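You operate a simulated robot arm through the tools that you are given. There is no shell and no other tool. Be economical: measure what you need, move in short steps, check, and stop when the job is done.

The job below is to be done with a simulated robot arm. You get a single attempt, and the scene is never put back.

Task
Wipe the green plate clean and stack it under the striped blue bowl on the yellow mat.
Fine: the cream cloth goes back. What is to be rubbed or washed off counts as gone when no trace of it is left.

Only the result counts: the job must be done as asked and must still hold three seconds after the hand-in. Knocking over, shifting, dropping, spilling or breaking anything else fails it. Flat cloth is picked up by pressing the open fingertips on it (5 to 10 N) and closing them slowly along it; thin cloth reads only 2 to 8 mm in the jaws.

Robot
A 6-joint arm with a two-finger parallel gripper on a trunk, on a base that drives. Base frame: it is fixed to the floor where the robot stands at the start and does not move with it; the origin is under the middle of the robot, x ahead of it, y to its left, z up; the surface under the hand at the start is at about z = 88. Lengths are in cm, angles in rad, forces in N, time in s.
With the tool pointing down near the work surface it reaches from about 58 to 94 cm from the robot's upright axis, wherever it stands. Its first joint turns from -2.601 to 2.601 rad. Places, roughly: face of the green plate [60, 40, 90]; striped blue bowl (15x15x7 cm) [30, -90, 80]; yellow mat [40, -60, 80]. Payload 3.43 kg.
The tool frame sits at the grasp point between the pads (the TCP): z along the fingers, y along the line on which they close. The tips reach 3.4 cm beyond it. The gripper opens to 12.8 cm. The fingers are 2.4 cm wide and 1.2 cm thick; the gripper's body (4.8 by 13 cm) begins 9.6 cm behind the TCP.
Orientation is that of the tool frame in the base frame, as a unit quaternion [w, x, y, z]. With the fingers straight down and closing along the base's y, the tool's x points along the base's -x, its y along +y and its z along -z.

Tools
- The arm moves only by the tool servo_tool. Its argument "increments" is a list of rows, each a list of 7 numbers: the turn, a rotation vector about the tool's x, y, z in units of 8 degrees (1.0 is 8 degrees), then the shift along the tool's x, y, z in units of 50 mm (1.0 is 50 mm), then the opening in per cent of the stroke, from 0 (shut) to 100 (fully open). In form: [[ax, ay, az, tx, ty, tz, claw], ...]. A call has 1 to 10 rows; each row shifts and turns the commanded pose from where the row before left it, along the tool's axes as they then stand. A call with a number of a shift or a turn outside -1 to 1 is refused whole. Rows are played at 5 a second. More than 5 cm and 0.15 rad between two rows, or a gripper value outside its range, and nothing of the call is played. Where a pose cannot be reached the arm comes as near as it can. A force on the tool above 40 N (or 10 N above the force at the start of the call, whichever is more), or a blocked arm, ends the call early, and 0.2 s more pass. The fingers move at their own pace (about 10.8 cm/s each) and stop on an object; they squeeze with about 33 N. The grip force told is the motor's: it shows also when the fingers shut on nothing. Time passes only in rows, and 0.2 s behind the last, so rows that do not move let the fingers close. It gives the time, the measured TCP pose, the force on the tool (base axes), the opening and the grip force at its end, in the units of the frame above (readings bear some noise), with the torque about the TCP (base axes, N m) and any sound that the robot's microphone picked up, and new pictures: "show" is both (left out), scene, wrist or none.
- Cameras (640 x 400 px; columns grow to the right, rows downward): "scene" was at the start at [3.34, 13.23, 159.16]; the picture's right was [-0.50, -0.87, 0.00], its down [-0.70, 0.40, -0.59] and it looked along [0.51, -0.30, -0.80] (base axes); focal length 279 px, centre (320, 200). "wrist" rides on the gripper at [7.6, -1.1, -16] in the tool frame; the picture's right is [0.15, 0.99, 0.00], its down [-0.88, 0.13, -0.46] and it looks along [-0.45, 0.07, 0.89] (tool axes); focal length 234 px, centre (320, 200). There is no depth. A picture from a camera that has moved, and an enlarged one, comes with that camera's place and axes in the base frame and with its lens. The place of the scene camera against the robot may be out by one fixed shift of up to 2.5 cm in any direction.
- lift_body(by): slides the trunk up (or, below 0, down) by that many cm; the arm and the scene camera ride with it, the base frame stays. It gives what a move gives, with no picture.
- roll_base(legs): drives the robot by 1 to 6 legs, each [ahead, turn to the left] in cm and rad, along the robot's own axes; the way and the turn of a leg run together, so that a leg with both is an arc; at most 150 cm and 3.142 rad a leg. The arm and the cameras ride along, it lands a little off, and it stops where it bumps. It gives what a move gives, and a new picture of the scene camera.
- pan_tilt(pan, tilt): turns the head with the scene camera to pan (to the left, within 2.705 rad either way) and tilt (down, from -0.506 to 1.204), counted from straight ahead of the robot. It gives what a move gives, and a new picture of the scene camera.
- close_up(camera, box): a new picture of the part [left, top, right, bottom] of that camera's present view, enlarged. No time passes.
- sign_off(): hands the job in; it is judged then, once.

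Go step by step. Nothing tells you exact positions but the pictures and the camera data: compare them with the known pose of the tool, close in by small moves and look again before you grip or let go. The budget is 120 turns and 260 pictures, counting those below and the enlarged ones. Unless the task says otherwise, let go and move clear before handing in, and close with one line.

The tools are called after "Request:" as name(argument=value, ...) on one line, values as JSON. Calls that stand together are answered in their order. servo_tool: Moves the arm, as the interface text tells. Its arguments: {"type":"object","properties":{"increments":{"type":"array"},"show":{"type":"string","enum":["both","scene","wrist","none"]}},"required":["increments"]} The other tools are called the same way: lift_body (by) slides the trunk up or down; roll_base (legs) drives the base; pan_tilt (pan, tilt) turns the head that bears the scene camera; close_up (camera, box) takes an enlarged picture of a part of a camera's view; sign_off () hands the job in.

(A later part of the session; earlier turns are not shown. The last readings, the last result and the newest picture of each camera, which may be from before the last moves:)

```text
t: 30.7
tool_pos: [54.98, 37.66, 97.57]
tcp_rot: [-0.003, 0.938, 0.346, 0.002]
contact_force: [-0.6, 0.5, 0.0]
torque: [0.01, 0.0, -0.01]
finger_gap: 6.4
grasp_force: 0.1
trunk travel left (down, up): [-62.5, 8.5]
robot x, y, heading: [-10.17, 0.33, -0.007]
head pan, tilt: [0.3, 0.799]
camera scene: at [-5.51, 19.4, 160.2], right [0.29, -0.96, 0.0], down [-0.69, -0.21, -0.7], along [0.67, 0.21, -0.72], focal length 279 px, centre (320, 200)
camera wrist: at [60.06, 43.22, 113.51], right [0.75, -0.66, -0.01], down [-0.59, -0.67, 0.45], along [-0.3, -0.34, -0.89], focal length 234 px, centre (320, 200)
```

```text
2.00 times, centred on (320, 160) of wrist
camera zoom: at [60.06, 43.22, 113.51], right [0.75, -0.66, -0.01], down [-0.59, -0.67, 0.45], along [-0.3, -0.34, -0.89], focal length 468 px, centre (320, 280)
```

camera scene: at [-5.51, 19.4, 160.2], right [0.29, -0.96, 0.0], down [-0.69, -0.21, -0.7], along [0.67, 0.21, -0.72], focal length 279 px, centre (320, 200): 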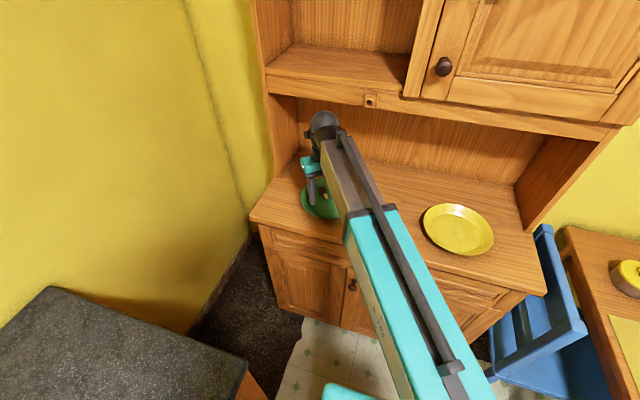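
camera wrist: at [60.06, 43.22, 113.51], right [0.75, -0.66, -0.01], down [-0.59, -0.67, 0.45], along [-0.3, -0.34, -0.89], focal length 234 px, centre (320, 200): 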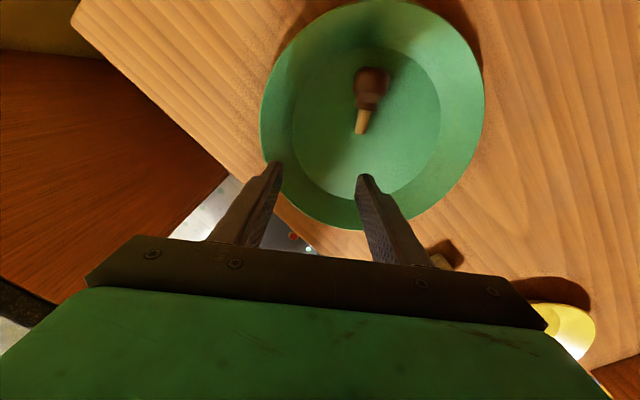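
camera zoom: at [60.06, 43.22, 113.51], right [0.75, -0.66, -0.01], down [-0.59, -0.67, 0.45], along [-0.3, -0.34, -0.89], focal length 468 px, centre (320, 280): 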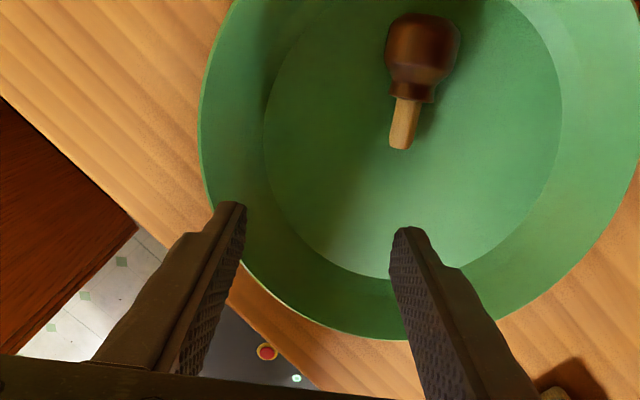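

Both views agree: head centre (63.15, 39.95, 90.3), peg horizontal along (-0.76, -0.65). I'll line up behind the peg, lean 12°, and lower into the plate.

Request:
servo_tool(increments=[[0, 0, 0, -0.08, 0.71, 0, 50], [0, -0.75, 0, 0, 0, 0, 50], [0, -0.75, 0, 0, 0, 0, 50], [0, 0, 0, 0.08, 0, 0.4, 50], [0, 0, 0, 0.06, 0, 0.3, 50], [0, 0, 0, 0.03, 0, 0.12, 50], [0, 0, 0, 0, 0, 0, 50]])

Request:
close_up(camera="wrist", box=[220, 20, 420, 220])

```text
t: 32.3
tool_pos: [56.95, 34.75, 93.2]
tcp_rot: [0.033, 0.933, 0.344, -0.097]
contact_force: [0.3, 0.2, 0.2]
torque: [0.01, -0.01, 0.0]
finger_gap: 6.39
grasp_force: 0.0
trunk travel left (down, up): [-62.5, 8.5]
robot x, y, heading: [-10.37, 0.21, 0.001]
head pan, tilt: [0.3, 0.799]
camera scene: at [-5.51, 19.4, 160.2], right [0.29, -0.96, 0.0], down [-0.69, -0.21, -0.7], along [0.67, 0.21, -0.72], focal length 279 px, centre (320, 200)
camera wrist: at [64.47, 42.41, 107.35], right [0.75, -0.66, -0.04], down [-0.5, -0.6, 0.62], along [-0.43, -0.45, -0.78], focal length 234 px, centre (320, 200)
```

scene: 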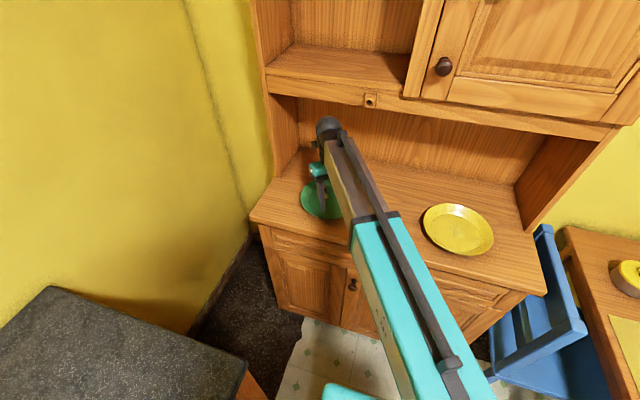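
wrist: 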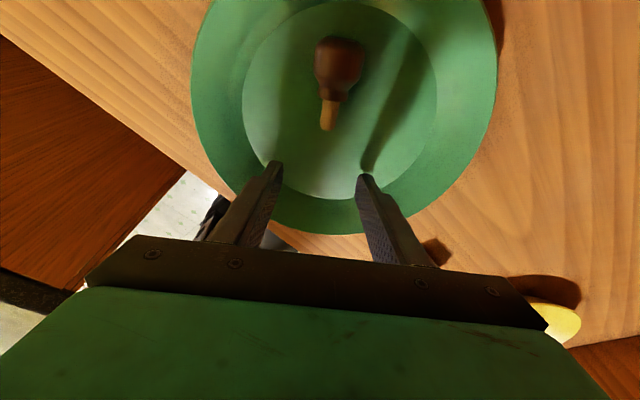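

```text
2.00 times, centred on (320, 120) of wrist
camera zoom: at [64.47, 42.41, 107.35], right [0.75, -0.66, -0.04], down [-0.5, -0.6, 0.62], along [-0.43, -0.45, -0.78], focal length 468 px, centre (320, 360)
```

zoom: 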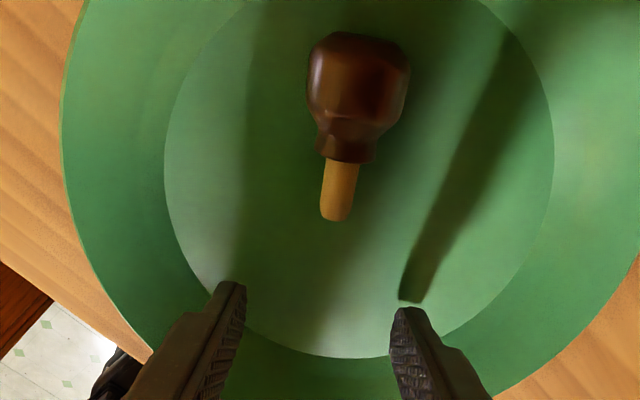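

Alignment is good. I slide along the peg axis so the fingers straddle the head.

Request:
servo_tool(increments=[[0, 0, 0, 0.4, 0, -0.085, 50], [0, 0, 0, 0.4, 0, -0.085, 50], [0, 0, 0, 0.4, 0, -0.085, 50], [0, 0, 0, 0.3, 0, -0.064, 50], [0, 0, 0, 0.19, 0.02, -0.01, 50], [0, 0, 0, 0, 0, 0, 50]])

Request:
close_up(camera="wrist", box=[220, 80, 420, 280])

```text
t: 33.7
tool_pos: [63.64, 40.15, 93.04]
tcp_rot: [0.033, 0.933, 0.344, -0.097]
contact_force: [0.5, -0.5, -0.3]
torque: [-0.02, -0.04, 0.0]
finger_gap: 6.39
grasp_force: 0.0
trunk travel left (down, up): [-62.5, 8.5]
robot x, y, heading: [-10.01, 0.46, -0.0]
head pan, tilt: [0.3, 0.799]
camera scene: at [-5.51, 19.4, 160.2], right [0.29, -0.96, 0.0], down [-0.69, -0.21, -0.7], along [0.67, 0.21, -0.72], focal length 279 px, centre (320, 200)
camera wrist: at [71.02, 47.85, 107.16], right [0.75, -0.66, -0.04], down [-0.5, -0.6, 0.62], along [-0.43, -0.45, -0.78], focal length 234 px, centre (320, 200)
```

scene: 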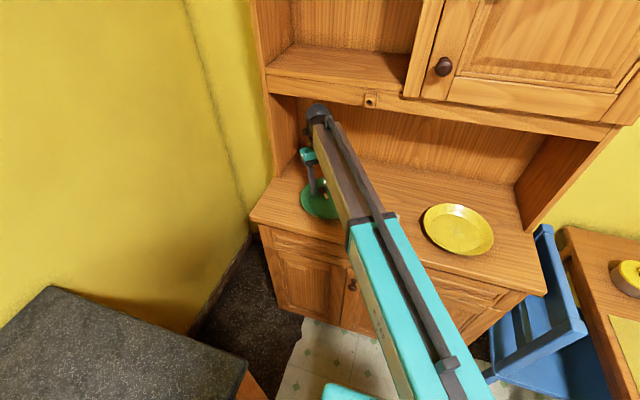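
wrist: 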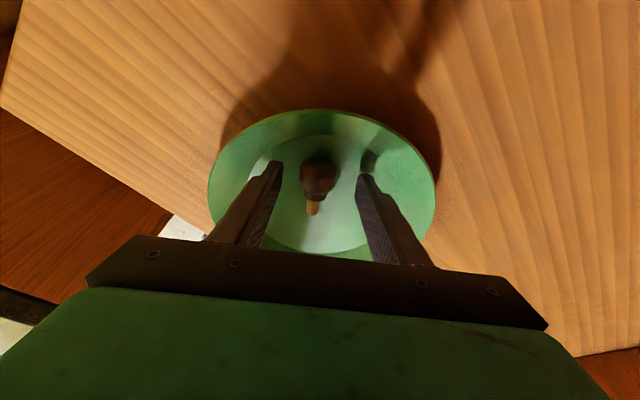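

```text
2.00 times, centred on (320, 180) of wrist
camera zoom: at [71.02, 47.85, 107.16], right [0.75, -0.66, -0.04], down [-0.5, -0.6, 0.62], along [-0.43, -0.45, -0.78], focal length 468 px, centre (320, 240)
```

zoom: 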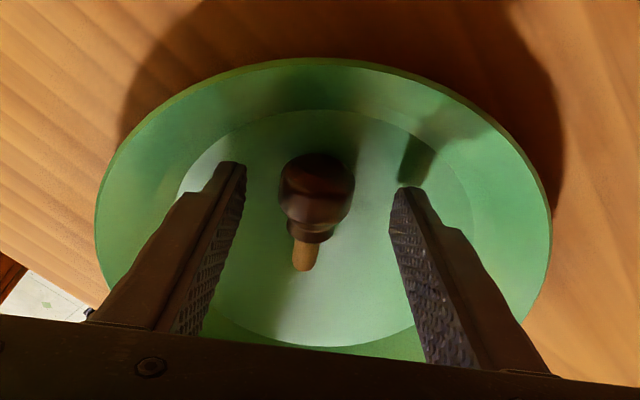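

The fingers straddle the head. Closing slowly.

Request:
servo_tool(increments=[[0, 0, 0, 0, 0, 0, 38], [0, 0, 0, 0, 0, 0, 30], [0, 0, 0, 0, 0, 0, 24], [0, 0, 0, 0, 0, 0, 18], [0, 0, 0, 0, 0, 0, 12], [0, 0, 0, 0, 0, 0, 12]], show="wrist")

Request:
close_up(camera="wrist", box=[220, 80, 420, 280])

```text
t: 35.1
tool_pos: [63.46, 40.25, 93.09]
tcp_rot: [0.033, 0.933, 0.344, -0.096]
contact_force: [-0.6, -0.4, 0.0]
torque: [0.0, 0.02, -0.03]
finger_gap: 2.78
grasp_force: 32.2
trunk travel left (down, up): [-62.5, 8.5]
robot x, y, heading: [-10.3, -0.25, -0.002]
head pan, tilt: [0.3, 0.799]
camera wrist: at [71.02, 47.85, 107.16], right [0.75, -0.66, -0.04], down [-0.5, -0.6, 0.62], along [-0.43, -0.45, -0.78], focal length 234 px, centre (320, 200)
```

wrist: 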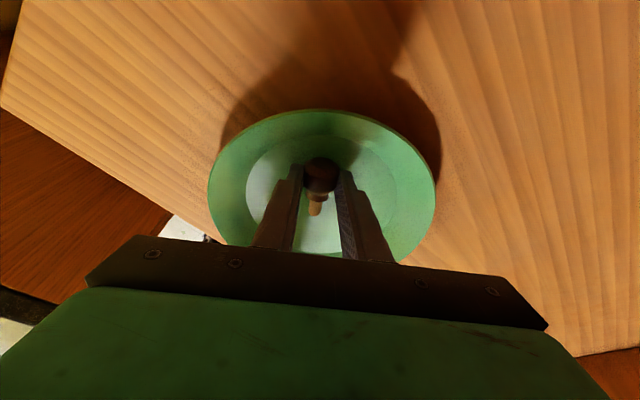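

```text
2.00 times, centred on (320, 180) of wrist
camera zoom: at [71.02, 47.85, 107.16], right [0.75, -0.66, -0.04], down [-0.5, -0.6, 0.62], along [-0.43, -0.45, -0.78], focal length 468 px, centre (320, 240)
```

zoom: 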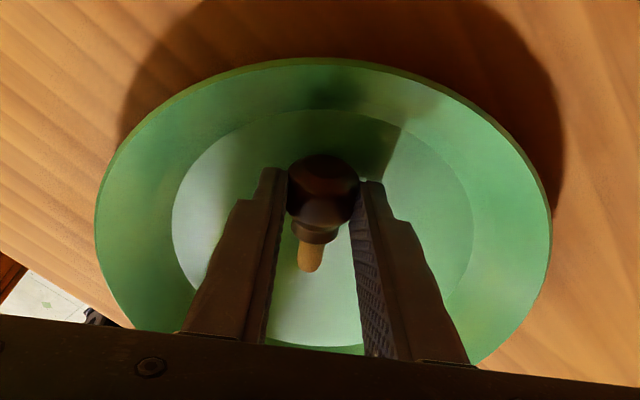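

Knob gripped (2.8 cm). I lift slightly, slide back out from under the rail, then rise.

Request:
servo_tool(increments=[[0, 0, 0, -0.033, 0, -0.156, 12], [0, 0, 0, -0.425, 0, 0.08, 12], [0, 0, 0, -0.425, 0, 0.08, 12], [0, 0, 0, -0.425, 0, 0.08, 12], [0, 0, 0, -0.425, 0, 0.08, 12], [0, 0, 0, -0.1, 0, -0.49, 12], [0, 0, 0, -0.1, 0, -0.49, 12], [0, 0, 0, -0.7, 0, 0.1, 12], [0, 0, 0, -0.6, 0, 0.1, 12], [0, 0, 0, 0, 0, 0, 12]])

```text
t: 37.3
tool_pos: [52.07, 30.17, 99.44]
tcp_rot: [0.033, 0.933, 0.344, -0.097]
contact_force: [-1.0, 0.5, -1.1]
torque: [-0.02, 0.03, 0.0]
finger_gap: 2.82
grasp_force: 32.6
trunk travel left (down, up): [-62.5, 8.5]
robot x, y, heading: [-10.08, 0.02, -0.003]
head pan, tilt: [0.3, 0.799]
camera scene: at [-5.5, 19.4, 160.2], right [0.29, -0.96, 0.0], down [-0.69, -0.21, -0.7], along [0.67, 0.21, -0.72], focal length 279 px, centre (320, 200)
camera wrist: at [59.49, 37.87, 113.54], right [0.75, -0.66, -0.04], down [-0.5, -0.6, 0.62], along [-0.43, -0.45, -0.78], focal length 234 px, centre (320, 200)
```

scene: 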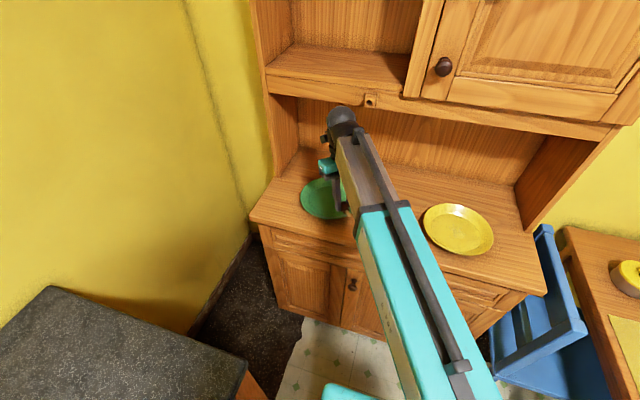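
wrist: 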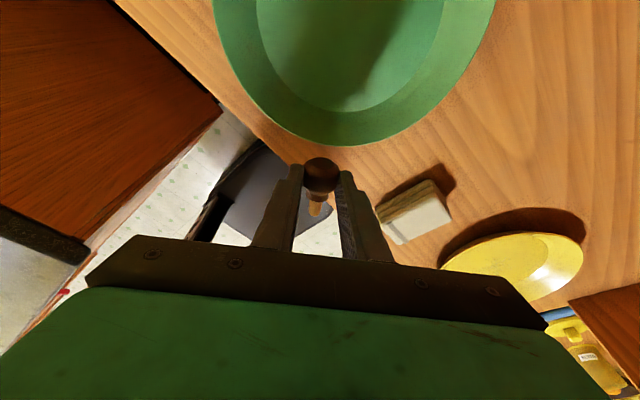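

Now I back off 10 cm for room and rotate the tool about the vertical so the peg faces the wall.

Request:
roll_base(legs=[[-10, 0]])

Request:
servo_tool(increments=[[-0.208, 0, -0.978, 0, 0, 0, 12], [-0.208, 0, -0.978, 0, 0, 0, 12], [-0.208, 0, -0.978, 0, 0, 0, 12], [-0.208, 0, -0.978, 0, 0, 0, 12], [-0.208, 0, -0.978, 0, 0, 0, 12], [-0.208, 0, -0.978, 0, 0, 0, 12], [-0.208, 0, -0.978, 0, 0, 0, 12], [-0.208, 0, -0.978, 0, 0, 0, 12], [-0.208, 0, -0.978, 0, 0, 0, 12], [0, 0, 0, 0, 0, 0, 12]], show="scene")

```text
t: 38.5
tool_pos: [41.74, 30.16, 99.48]
tcp_rot: [0.033, 0.934, 0.343, -0.096]
contact_force: [-0.1, -0.4, 0.6]
torque: [0.02, -0.12, 0.04]
finger_gap: 2.79
grasp_force: 32.8
trunk travel left (down, up): [-62.5, 8.5]
robot x, y, heading: [-20.48, -0.09, -0.004]
head pan, tilt: [0.3, 0.799]
camera scene: at [-16.1, 19.19, 160.21], right [0.3, -0.95, 0.0], down [-0.68, -0.21, -0.7], along [0.67, 0.21, -0.72], focal length 279 px, centre (320, 200)
```

scene: 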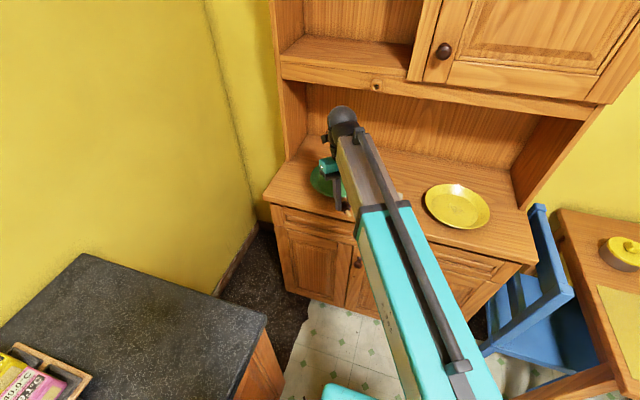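

```text
t: 40.7
tool_pos: [41.9, 30.1, 99.41]
tcp_rot: [0.084, 0.554, 0.827, -0.055]
contact_force: [0.9, -0.1, -0.1]
torque: [0.0, 0.01, 0.0]
finger_gap: 2.8
grasp_force: 33.2
trunk travel left (down, up): [-62.5, 8.5]
robot x, y, heading: [-20.94, -0.06, 0.001]
head pan, tilt: [0.3, 0.799]
camera scene: at [-15.92, 19.2, 160.2], right [0.3, -0.95, 0.0], down [-0.68, -0.21, -0.7], along [0.67, 0.21, -0.72], focal length 279 px, centre (320, 200)
```

scene: 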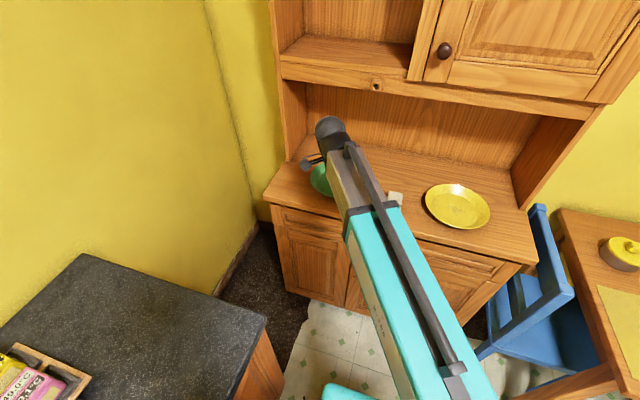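

Request:
servo_tool(increments=[[-0.208, 0, -0.978, 0, 0, 0, 12], [-0.208, 0, -0.978, 0, 0, 0, 12], [-0.208, 0, -0.978, 0, 0, 0, 12], [-0.208, 0, -0.978, 0, 0, 0, 12], [-0.208, 0, -0.978, 0, 0, 0, 12], [-0.208, 0, -0.978, 0, 0, 0, 12], [-0.208, 0, -0.978, 0, 0, 0, 12], [-0.208, 0, -0.978, 0, 0, 0, 12], [-0.097, 0, -0.46, 0, 0, 0, 12], [0, 0, 0, 0, 0, 0, 12]])

Request:
close_up(camera="wrist", box=[260, 120, 380, 260])

Request:
close_up(camera="scene", box=[290, 70, 410, 220])

```text
t: 42.9
tool_pos: [41.81, 30.13, 99.49]
tcp_rot: [0.104, 0.0, 0.995, 0.004]
contact_force: [0.7, 0.4, -0.6]
torque: [0.0, 0.01, -0.01]
finger_gap: 2.82
grasp_force: 32.5
trunk travel left (down, up): [-62.5, 8.5]
robot x, y, heading: [-20.53, -0.14, -0.003]
head pan, tilt: [0.3, 0.799]
camera scene: at [-15.92, 19.2, 160.2], right [0.3, -0.95, 0.0], down [-0.68, -0.21, -0.7], along [0.67, 0.21, -0.72], focal length 279 px, centre (320, 200)
camera wrist: at [31.02, 28.83, 113.46], right [-0.14, 0.99, -0.02], down [0.77, 0.13, 0.63], along [0.63, 0.07, -0.78], focal length 234 px, centre (320, 200)
```

scene: 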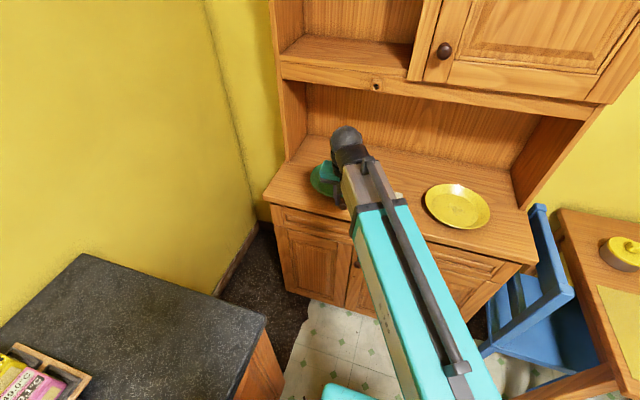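
wrist: 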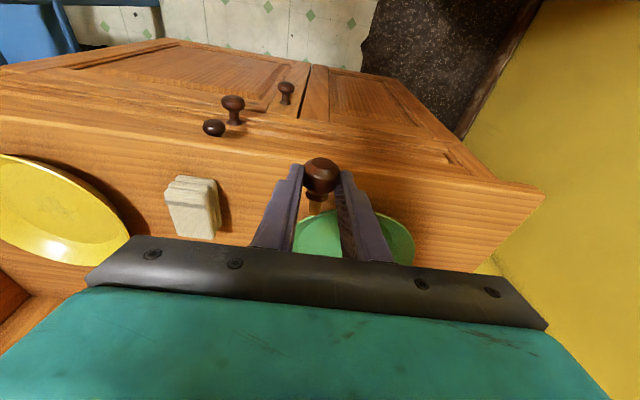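

```text
2.86 times, centred on (320, 190) of wrist
camera zoom: at [31.02, 28.83, 113.46], right [-0.14, 0.99, -0.02], down [0.77, 0.13, 0.63], along [0.63, 0.07, -0.78], focal length 669 px, centre (320, 229)
```

zoom: 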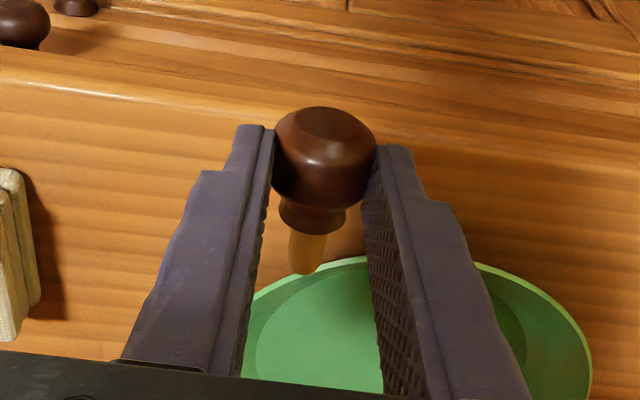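

```text
2.67 times, centred on (350, 145) of scene
camera zoom: at [-15.92, 19.2, 160.2], right [0.3, -0.95, 0.0], down [-0.68, -0.21, -0.7], along [0.67, 0.21, -0.72], focal length 744 px, centre (240, 347)
```

zoom: 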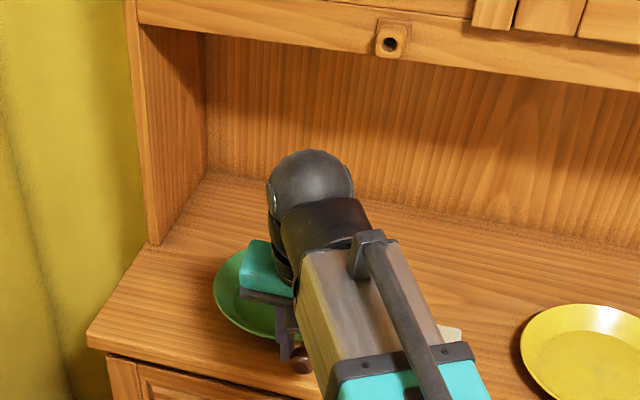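

Peg now faces +x, nearly horizontal in the grip. I'll raise the arm and tip the tool up so the wrist camera can locate the socket hole precisely.

Request:
servo_tool(increments=[[0, 0, 0, -0.635, -0.1, -0.58, 12], [0, 0, 0, -0.635, -0.1, -0.58, 12], [0, 0, 0, -0.635, -0.1, -0.58, 12], [0, 0, 0, -0.635, -0.1, -0.58, 12], [0, 0, 0, 0, 0, 0, 12], [0, -1, 0, 0, 0, 0, 12], [0, -1, 0, 0, 0, 0, 12], [0, -1, 0, 0, 0, 0, 12], [0, -1, 0, 0, 0, 0, 12], [0, 0, 0, 0, 0, 0, 12]])

```text
t: 45.1
tool_pos: [51.81, 27.94, 113.43]
tcp_rot: [0.375, 0.003, 0.927, 0.003]
contact_force: [0.1, 0.3, -0.3]
torque: [-0.01, -0.02, -0.01]
finger_gap: 2.8
grasp_force: 32.9
trunk travel left (down, up): [-62.5, 8.5]
robot x, y, heading: [-20.5, -0.15, -0.001]
head pan, tilt: [0.3, 0.799]
camera scene: at [-15.91, 19.2, 160.2], right [0.3, -0.95, 0.0], down [-0.68, -0.21, -0.7], along [0.67, 0.21, -0.72], focal length 279 px, centre (320, 200)
camera wrist: at [35.3, 26.81, 119.56], right [-0.1, 0.99, -0.09], down [0.32, 0.12, 0.94], along [0.94, 0.07, -0.33], focal length 234 px, centre (320, 200)
```

scene: 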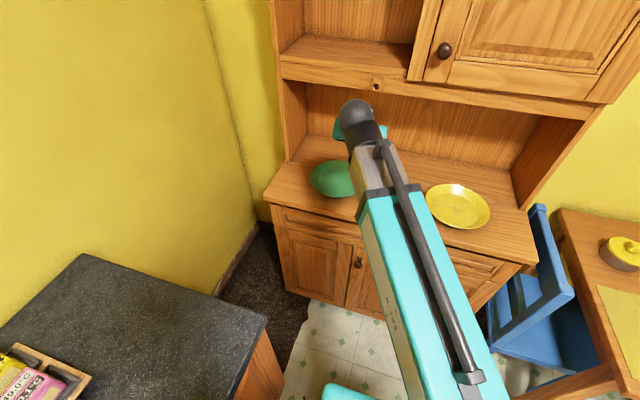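
wrist: 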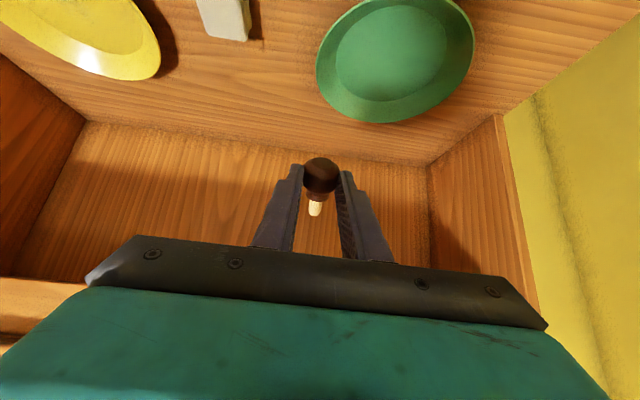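

The picture is upside-down here and the gripper hides the rail. Tipping further up should bring the socket into view.

Request:
servo_tool(increments=[[0, 0, 0, -0.4, 0, 0.4, 12], [0, 0, 0, -0.4, 0, 0.4, 12], [0, -1, 0, 0, 0, 0, 12], [0, -1, 0, 0, 0, 0, 12], [0, -1, 0, 0, 0, 0, 12], [0, -1, 0, 0, 0, 0, 12], [0, -0.5, 0, 0, 0, 0, 12], [0, 0, 0, 0, 0, 0, 12]])

```text
t: 46.9
tool_pos: [57.47, 28.02, 113.26]
tcp_rot: [0.643, 0.002, 0.766, 0.003]
contact_force: [0.1, -0.5, -0.3]
torque: [0.03, 0.02, -0.01]
finger_gap: 2.8
grasp_force: 32.8
trunk travel left (down, up): [-62.5, 8.5]
robot x, y, heading: [-20.66, 0.02, 0.004]
head pan, tilt: [0.3, 0.799]
camera scene: at [-15.92, 19.2, 160.2], right [0.3, -0.95, 0.0], down [-0.68, -0.21, -0.7], along [0.67, 0.21, -0.72], focal length 279 px, centre (320, 200)
camera wrist: at [40.42, 26.84, 108.54], right [-0.03, 0.99, -0.14], down [-0.3, 0.12, 0.95], along [0.95, 0.06, 0.29], focal length 234 px, centre (320, 200)
```

scene: 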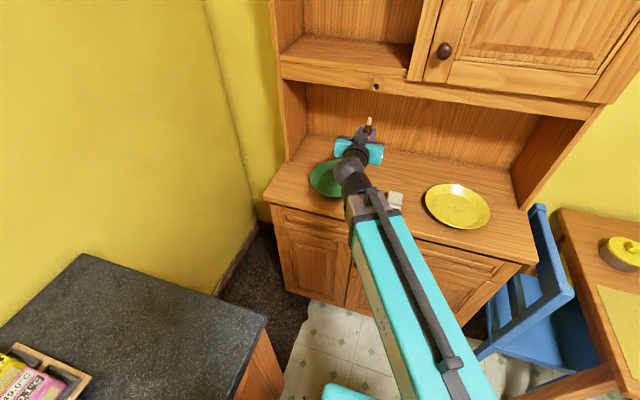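
wrist: 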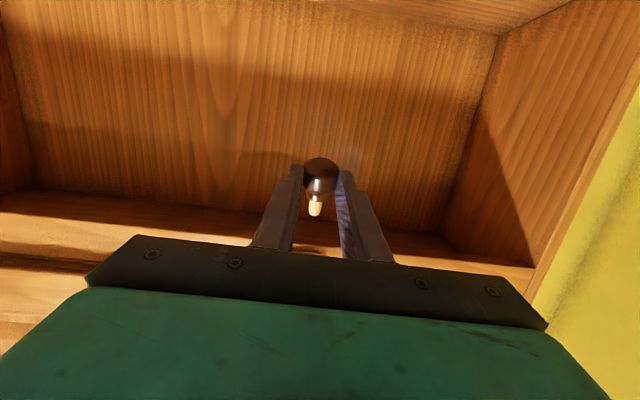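

Rail is in view but low. I'll raise 12 cm and shift sideways so the hole isn't behind the fingers.

Request:
servo_tool(increments=[[0, 0, 0, -0.79, -0.33, -0.14, 12], [0, 0, 0, -0.79, -0.33, -0.14, 12], [0, 0, 0, -0.79, -0.34, -0.14, 12], [0, 0, 0, 0, 0, 0, 12]])

```text
t: 47.9
tool_pos: [57.5, 22.74, 125.42]
tcp_rot: [0.643, 0.002, 0.766, 0.004]
contact_force: [0.9, 0.1, -0.5]
torque: [0.0, 0.0, 0.03]
finger_gap: 2.79
grasp_force: 33.3
trunk travel left (down, up): [-62.5, 8.5]
robot x, y, heading: [-20.6, -0.16, -0.001]
head pan, tilt: [0.3, 0.799]
camera scene: at [-15.92, 19.19, 160.2], right [0.3, -0.95, 0.0], down [-0.68, -0.21, -0.7], along [0.67, 0.21, -0.72], focal length 279 px, centre (320, 200)
camera wrist: at [40.44, 21.69, 120.79], right [-0.03, 0.99, -0.14], down [-0.3, 0.12, 0.95], along [0.95, 0.06, 0.29], focal length 234 px, centre (320, 200)
```

scene: 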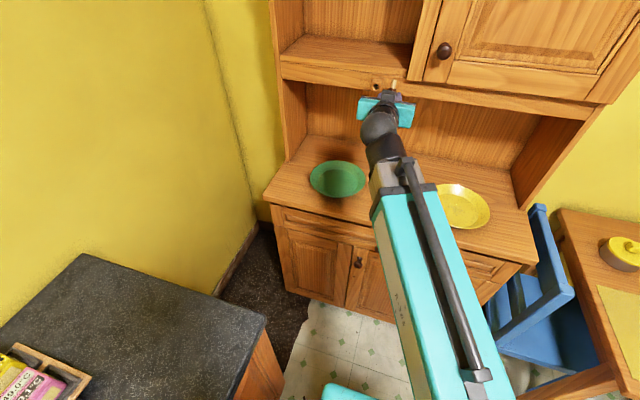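
wrist: 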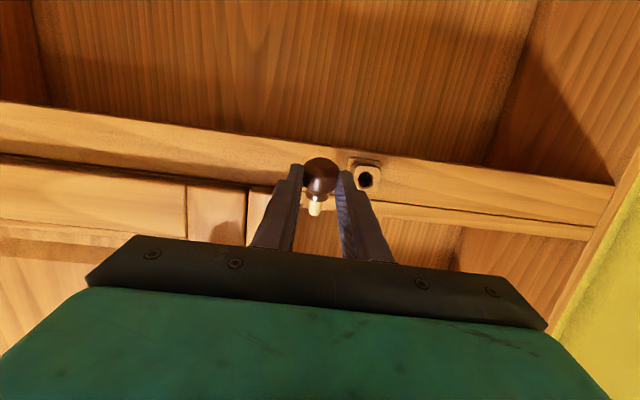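

Request:
close_up(camera="wrist", box=[290, 130, 410, 230])

Request:
servo_tool(increments=[[0, 0, 0, 0, -1, 0, 12], [0, 0, 0, 0.4, -0.6, 0, 12], [0, 0, 0, 0.3, 0, 0, 12], [0, 0, 0, 0, 0, 0, 12]], show="none")

Request:
close_up(camera="wrist", box=[340, 100, 500, 220])

```text
4.00 times, centred on (350, 180) of wrist
camera zoom: at [40.44, 21.69, 120.79], right [-0.03, 0.99, -0.14], down [-0.3, 0.12, 0.95], along [0.95, 0.06, 0.29], focal length 937 px, centre (200, 280)
```

zoom: 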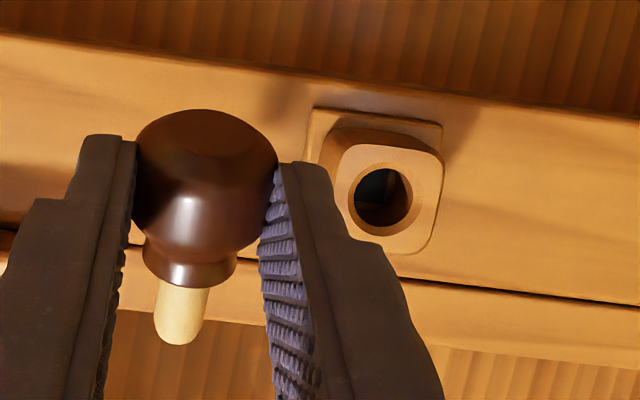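

```text
t: 48.9
tool_pos: [57.59, 15.08, 122.05]
tcp_rot: [0.643, 0.004, 0.766, 0.002]
contact_force: [-0.1, 0.8, 0.7]
torque: [0.0, 0.03, -0.01]
finger_gap: 2.79
grasp_force: 32.4
out of reach, approached as far as the arm can: row 3
trunk travel left (down, up): [-62.5, 8.5]
robot x, y, heading: [-20.91, 0.15, 0.001]
head pan, tilt: [0.3, 0.799]
```

```text
3.33 times, centred on (420, 160) of wrist
camera zoom: at [40.55, 14.01, 117.26], right [-0.02, 0.99, -0.14], down [-0.3, 0.12, 0.95], along [0.96, 0.06, 0.29], focal length 781 px, centre (-13, 333)
```

zoom: 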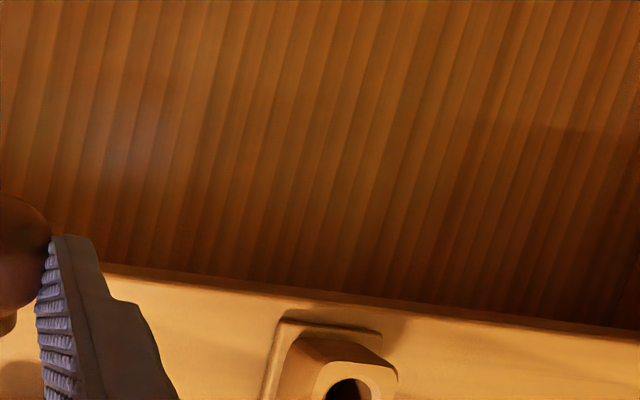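

The socket hole triangulates to about (64.0, 27.75, 124.9), about 1.3 cm across with a 1 cm peg. I'll check the peg's pitch in the grip from the scene camera.

Request:
close_up(camera="scene", box=[370, 60, 450, 120])

```text
6.67 times, centred on (410, 90) of scene
camera zoom: at [-15.92, 19.19, 160.2], right [0.3, -0.95, 0.0], down [-0.68, -0.21, -0.7], along [0.67, 0.21, -0.72], focal length 1860 px, centre (-280, 933)
```

zoom: 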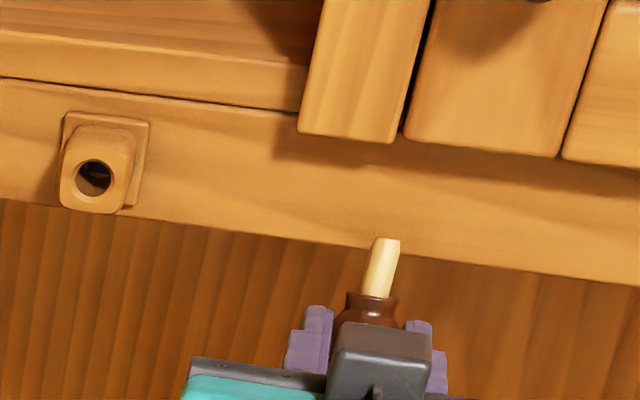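

Peg pitch in the grip is about 16° with the tip about 4.3 cm ahead of the TCP in that lean. I'll pull back a little, raise, and return to a 16° lean.

Request:
servo_tool(increments=[[0, 0, 0, -0.7, 0, -0.5, 12], [0, 1, 0, 0, 0, 0, 12], [0, 1, 0, 0, 0, 0, 12], [0, 1, 0, 0, 0, 0, 12], [0, 1, 0, 0, 0, 0, 12], [0, 1, 0, 0, 0, 0, 12], [0, 1, 0, 0, 0, 0, 12], [0, 1, 0, 0, 0, 0, 12], [0, 1, 0, 0, 0, 0, 12], [0, 0, 0, 0, 0, 0, 12]], show="scene")

```text
t: 51.1
tool_pos: [56.26, 15.39, 126.16]
tcp_rot: [0.138, 0.0, 0.99, 0.005]
contact_force: [0.4, -0.2, 0.1]
torque: [0.03, -0.01, -0.01]
finger_gap: 2.79
grasp_force: 32.5
out of reach, approached as far as the arm can: row 1
trunk travel left (down, up): [-62.5, 8.5]
robot x, y, heading: [-20.49, 0.18, 0.0]
head pan, tilt: [0.3, 0.799]
camera scene: at [-15.93, 19.2, 160.2], right [0.3, -0.95, 0.0], down [-0.68, -0.21, -0.7], along [0.67, 0.21, -0.72], focal length 279 px, centre (320, 200)
```

scene: 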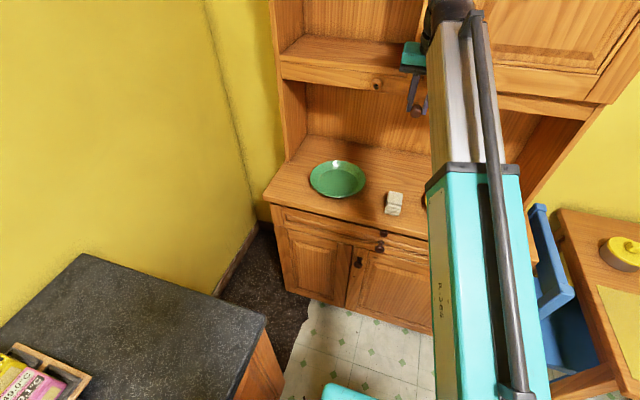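

Request:
servo_tool(increments=[[0, 0, 0, 0, 0.8, 0, 12], [0, 0, 0, 0, 0.8, 0, 12], [0, 0, 0, -0.13, 0.6, -0.015, 12], [0, 0, 0, -0.13, 0.25, -0.015, 12], [0, 0, 0, 0, 0, 0, 12], [0, 0, 0, 0, 0, 0, 12]])

Request:
close_up(camera="scene", box=[350, 60, 430, 120])

Request:
close_up(camera="wrist", box=[260, 140, 380, 260])

```text
t: 52.5
tool_pos: [57.64, 27.57, 126.82]
tcp_rot: [0.139, 0.001, 0.99, 0.005]
contact_force: [-0.2, -0.6, -0.3]
torque: [-0.04, -0.01, 0.02]
finger_gap: 2.79
grasp_force: 33.1
trunk travel left (down, up): [-62.5, 8.5]
robot x, y, heading: [-20.49, -0.12, 0.004]
head pan, tilt: [0.3, 0.799]
camera scene: at [-15.91, 19.2, 160.2], right [0.3, -0.95, 0.0], down [-0.68, -0.21, -0.7], along [0.67, 0.21, -0.72], focal length 279 px, centre (320, 200)
camera wrist: at [46.01, 26.3, 140.02], right [-0.14, 0.99, -0.03], down [0.72, 0.12, 0.68], along [0.68, 0.07, -0.73], focal length 234 px, centre (320, 200)
```

scene: 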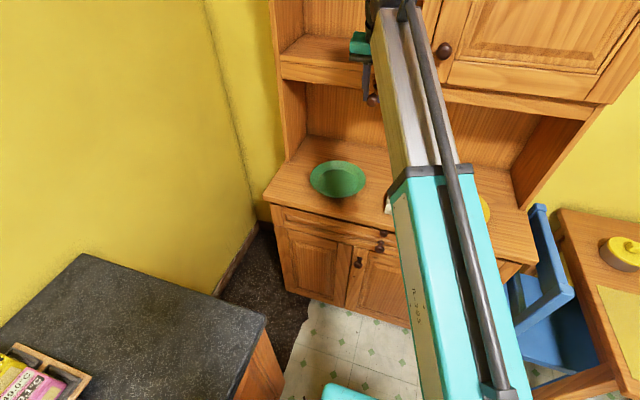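
wrist: 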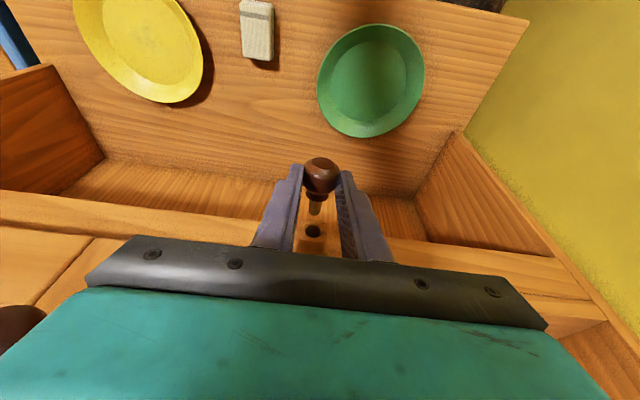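

```text
6.67 times, centred on (390, 90) of scene
camera zoom: at [-15.91, 19.2, 160.2], right [0.3, -0.95, 0.0], down [-0.68, -0.21, -0.7], along [0.67, 0.21, -0.72], focal length 1860 px, centre (-147, 933)
```

zoom: 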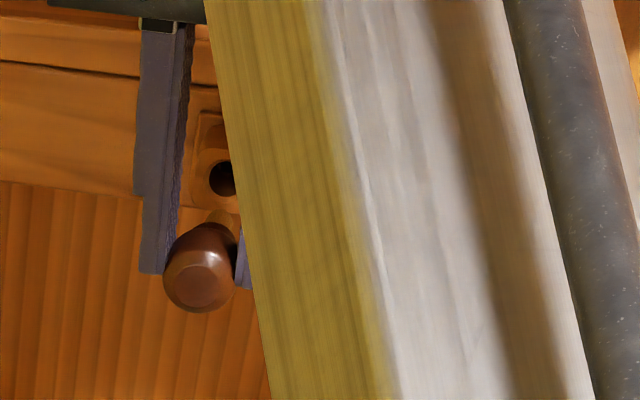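

```text
3.33 times, centred on (320, 200) of wrist
camera zoom: at [46.01, 26.3, 140.02], right [-0.14, 0.99, -0.03], down [0.72, 0.12, 0.68], along [0.68, 0.07, -0.73], focal length 781 px, centre (320, 200)
```

zoom: 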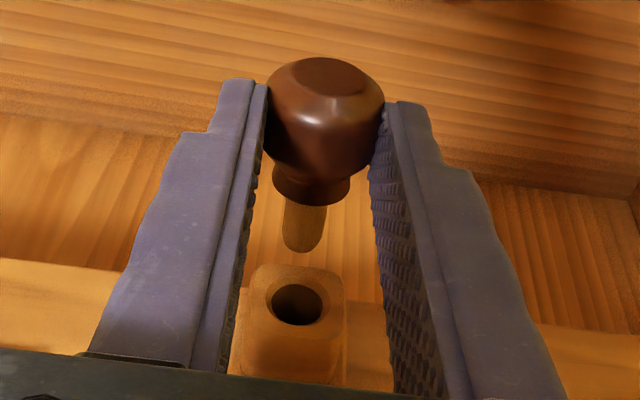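

Great view: the hole and the peg tip are both visible and nearly lined up (hole about 1.5 mm to the +y side). I correct and advance 1.6 cm.

Request:
servo_tool(increments=[[0, 0, 0, -0.157, 0.024, 0.033, 12], [0, 0, 0, -0.157, 0.0, 0.032, 12], [0, 0, 0, 0, 0, 0, 12], [0, 0, 0, 0, 0, 0, 12]], show="none")

Request:
close_up(camera="wrist", box=[260, 140, 380, 260])

Request:
close_up(camera="scene", box=[350, 60, 430, 120])

```text
t: 53.5
tool_pos: [58.99, 27.7, 126.88]
tcp_rot: [0.138, -0.001, 0.99, 0.005]
contact_force: [-12.2, -0.5, -3.9]
torque: [-0.04, 0.59, -0.07]
finger_gap: 2.78
grasp_force: 33.5
trunk travel left (down, up): [-62.5, 8.5]
robot x, y, heading: [-20.79, -0.16, 0.002]
head pan, tilt: [0.3, 0.799]
```

```text
3.33 times, centred on (320, 200) of wrist
camera zoom: at [47.36, 26.36, 140.16], right [-0.14, 0.99, -0.03], down [0.72, 0.12, 0.68], along [0.68, 0.07, -0.73], focal length 781 px, centre (320, 200)
```

zoom: 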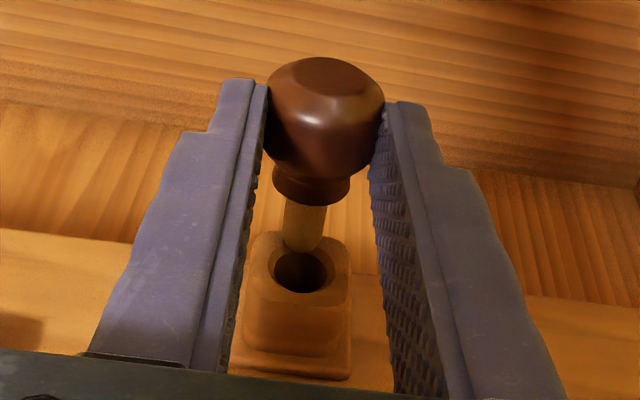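

```text
6.67 times, centred on (390, 90) of scene
camera zoom: at [-16.07, 19.21, 160.2], right [0.3, -0.95, 0.0], down [-0.68, -0.21, -0.7], along [0.67, 0.21, -0.72], focal length 1860 px, centre (-147, 933)
```

zoom: 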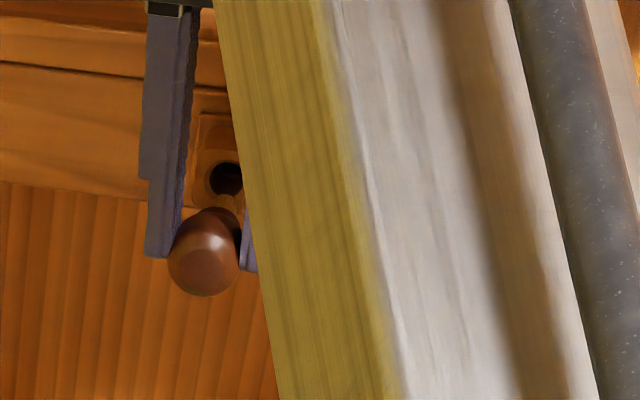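

The tip touches the lower lip: it's about 0.8 cm too low. I back off 0.5 cm, raise 0.8 cm and look again.

Request:
servo_tool(increments=[[0, 0, 0, 0.12, 0, -0.03, 12], [0, 0, 0, -0.044, 0, -0.154, 12], [0, 0, 0, 0, 0, 0, 12], [0, 0, 0, 0, 0, 0, 12]], show="none")

Request:
close_up(camera="wrist", box=[270, 150, 370, 250])

Request:
close_up(camera="scene", box=[360, 70, 400, 100])

```text
t: 54.5
tool_pos: [58.53, 27.58, 127.47]
tcp_rot: [0.139, 0.001, 0.99, 0.004]
contact_force: [0.5, -0.1, -0.3]
torque: [-0.02, 0.01, 0.03]
finger_gap: 2.8
grasp_force: 32.6
trunk travel left (down, up): [-62.5, 8.5]
robot x, y, heading: [-20.88, 0.1, 0.002]
head pan, tilt: [0.3, 0.799]
```

```text
4.00 times, centred on (320, 200) of wrist
camera zoom: at [46.88, 26.37, 140.72], right [-0.14, 0.99, -0.03], down [0.72, 0.12, 0.68], along [0.68, 0.07, -0.73], focal length 937 px, centre (320, 200)
```

zoom: 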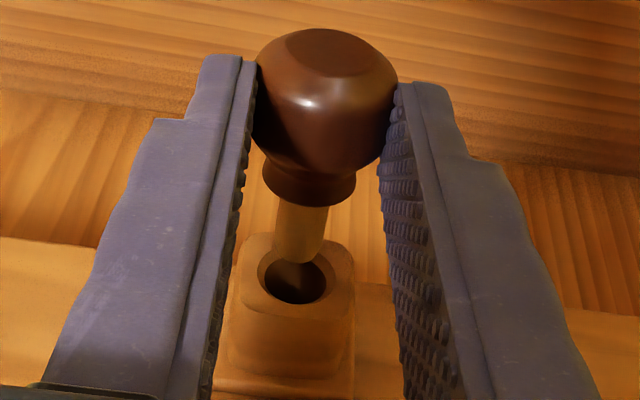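

```text
13.33 times, centred on (380, 85) of scene
camera zoom: at [-15.91, 19.2, 160.2], right [0.3, -0.95, 0.0], down [-0.68, -0.21, -0.7], along [0.67, 0.21, -0.72], focal length 3720 px, centre (-480, 1733)
```

zoom: 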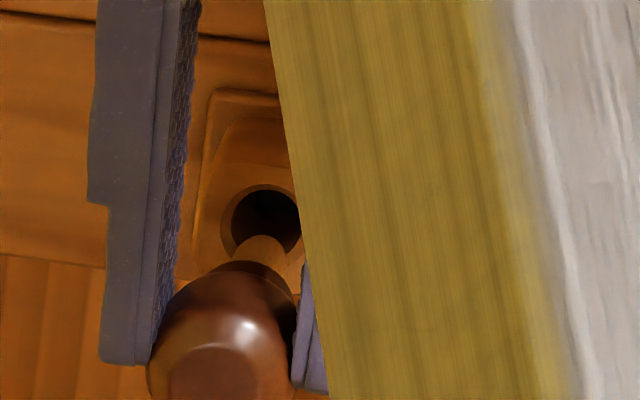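

Contact force and torque say the tip sits about 5.2 cm ahead of and 3 cm below the TCP. So I pitch up 3° and raise a touch more, then look.

Request:
servo_tool(increments=[[0, -0.37, 0, -0.01, 0, -0.03, 12], [0, 0, 0, 0, 0, 0, 12], [0, 0, 0, 0, 0, 0, 12]], show="none")

Request:
close_up(camera="wrist", box=[270, 150, 370, 250])

Request:
close_up(camera="scene", box=[360, 70, 400, 100])

```text
t: 55.3
tool_pos: [58.62, 27.72, 127.7]
tcp_rot: [0.165, 0.001, 0.986, 0.003]
contact_force: [-0.6, 0.8, 0.3]
torque: [-0.02, -0.02, -0.03]
finger_gap: 2.81
grasp_force: 33.5
trunk travel left (down, up): [-62.5, 8.5]
robot x, y, heading: [-20.81, 0.16, 0.001]
head pan, tilt: [0.3, 0.799]
```

```text
4.00 times, centred on (320, 200) of wrist
camera zoom: at [46.21, 26.43, 140.26], right [-0.14, 0.99, -0.04], down [0.68, 0.12, 0.72], along [0.72, 0.07, -0.69], focal length 937 px, centre (320, 200)
```

zoom: 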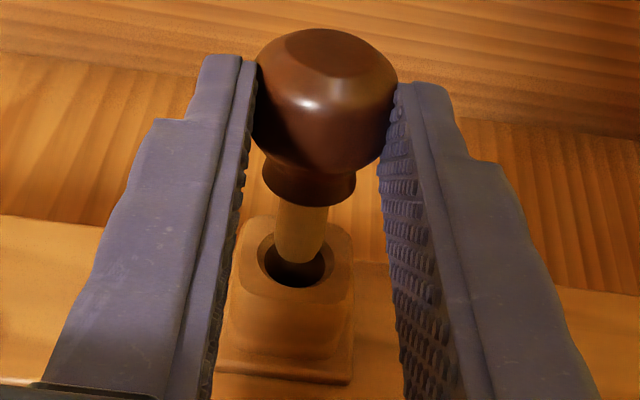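

```text
13.33 times, centred on (380, 85) of scene
camera zoom: at [-15.91, 19.2, 160.2], right [0.3, -0.95, 0.0], down [-0.68, -0.21, -0.7], along [0.67, 0.21, -0.72], focal length 3720 px, centre (-480, 1733)
```

zoom: 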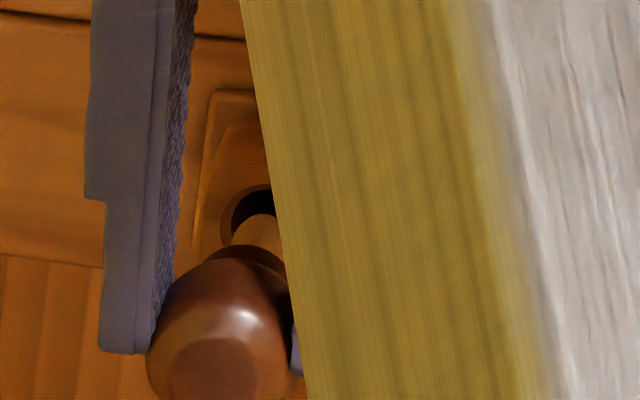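

Looks lined up. Advance slowly along +x with force checks.

Request:
servo_tool(increments=[[0, 0, 0, -0.095, 0, 0.033, 12], [0, 0, 0, -0.095, 0, 0.033, 12], [0, 0, 0, 0, 0, 0, 12]], show="none")

Request:
close_up(camera="wrist", box=[270, 150, 370, 250])

```text
t: 56.1
tool_pos: [59.57, 27.62, 127.7]
tcp_rot: [0.165, 0.001, 0.986, 0.004]
contact_force: [0.2, 0.2, 0.0]
torque: [0.0, 0.04, 0.01]
finger_gap: 2.81
grasp_force: 33.4
trunk travel left (down, up): [-62.5, 8.5]
robot x, y, heading: [-20.4, -0.23, 0.006]
head pan, tilt: [0.3, 0.799]
```

```text
4.00 times, centred on (320, 200) of wrist
camera zoom: at [47.21, 26.4, 140.27], right [-0.14, 0.99, -0.04], down [0.68, 0.12, 0.72], along [0.72, 0.07, -0.69], focal length 937 px, centre (320, 200)
```

zoom: 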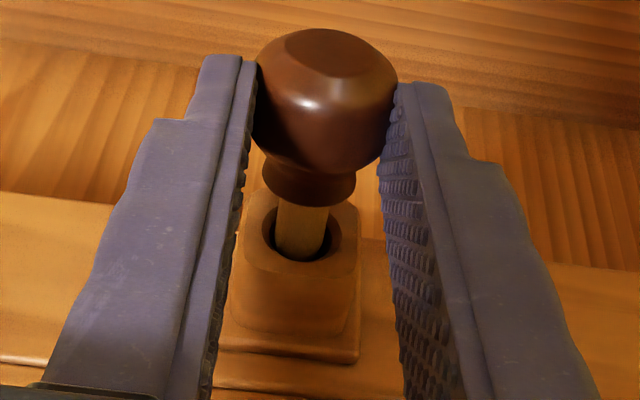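

The peg is entering the hole freely. Continue.

Request:
servo_tool(increments=[[0, 0, 0, -0.08, 0, 0.028, 12], [0, 0, 0, -0.08, 0, 0.028, 12], [0, 0, 0, 0, 0, 0, 12]], show="none")

Request:
close_up(camera="wrist", box=[270, 150, 370, 250])

```text
t: 56.9
tool_pos: [60.34, 27.78, 127.65]
tcp_rot: [0.164, 0.001, 0.986, 0.004]
contact_force: [-0.1, 0.4, 0.0]
torque: [0.01, -0.02, 0.03]
finger_gap: 2.82
grasp_force: 32.5
trunk travel left (down, up): [-62.5, 8.5]
robot x, y, heading: [-20.1, 0.04, 0.004]
head pan, tilt: [0.3, 0.799]
```

```text
4.00 times, centred on (320, 200) of wrist
camera zoom: at [48.09, 26.44, 140.31], right [-0.14, 0.99, -0.04], down [0.68, 0.12, 0.72], along [0.72, 0.07, -0.69], focal length 937 px, centre (320, 200)
```

zoom: 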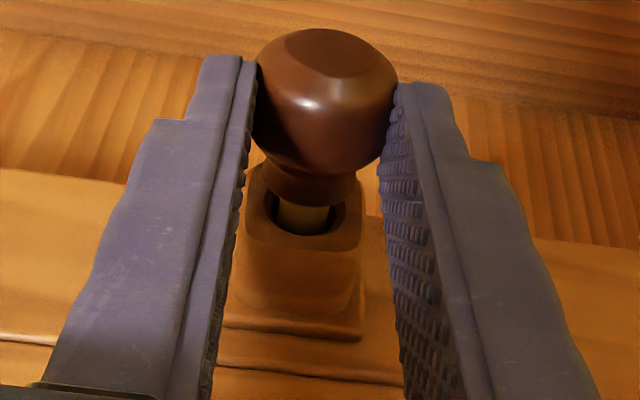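

Request:
servo_tool(increments=[[0, 0, 0, -0.06, 0, 0.02, 12], [0, 0, 0, -0.06, 0, 0.02, 12], [0, 0, 0, -0.04, 0, 0.014, 12], [0, 0, 0, 0, 0, 0, 12]], show="none")

Request:
close_up(camera="wrist", box=[270, 150, 370, 250])

```text
t: 57.9
tool_pos: [60.97, 27.71, 127.77]
tcp_rot: [0.162, 0.001, 0.987, 0.003]
contact_force: [-19.3, -4.0, -9.6]
torque: [-0.08, 0.53, -0.06]
finger_gap: 2.81
grasp_force: 33.3
trunk travel left (down, up): [-62.5, 8.5]
robot x, y, heading: [-20.58, 0.19, -0.0]
head pan, tilt: [0.3, 0.799]
```

```text
4.00 times, centred on (320, 200) of wrist
camera zoom: at [48.68, 26.46, 140.42], right [-0.14, 0.99, -0.04], down [0.69, 0.12, 0.72], along [0.71, 0.07, -0.7], focal length 937 px, centre (320, 200)
```

zoom: 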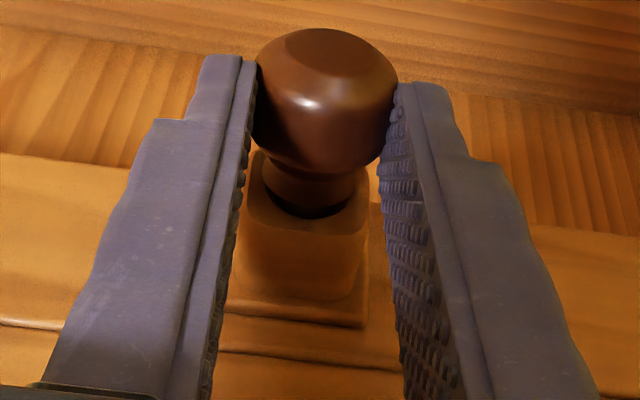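

The collar is seated (19 N). I relax slightly and open the fingers.

Request:
servo_tool(increments=[[0, 0, 0, 0.03, 0, -0.01, 12], [0, 0, 0, 0, 0, 0, 26], [0, 0, 0, 0, 0, 0, 35], [0, 0, 0, 0, 0, 0, 50], [0, 0, 0, 0, 0, 0, 50]], show="none")

Request:
close_up(camera="wrist", box=[260, 140, 380, 260])

```text
t: 59.1
tool_pos: [61.12, 27.72, 127.88]
tcp_rot: [0.165, 0.001, 0.986, 0.004]
contact_force: [-0.3, 0.2, -0.2]
torque: [-0.03, 0.0, 0.01]
finger_gap: 6.39
grasp_force: 0.0
trunk travel left (down, up): [-62.5, 8.5]
robot x, y, heading: [-20.42, 0.05, 0.003]
head pan, tilt: [0.3, 0.799]
```

```text
3.33 times, centred on (320, 200) of wrist
camera zoom: at [48.79, 26.49, 140.38], right [-0.14, 0.99, -0.04], down [0.68, 0.12, 0.72], along [0.72, 0.07, -0.69], focal length 781 px, centre (320, 200)
```

zoom: 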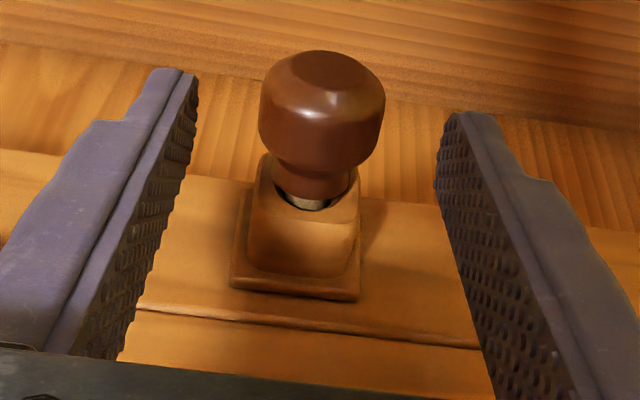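

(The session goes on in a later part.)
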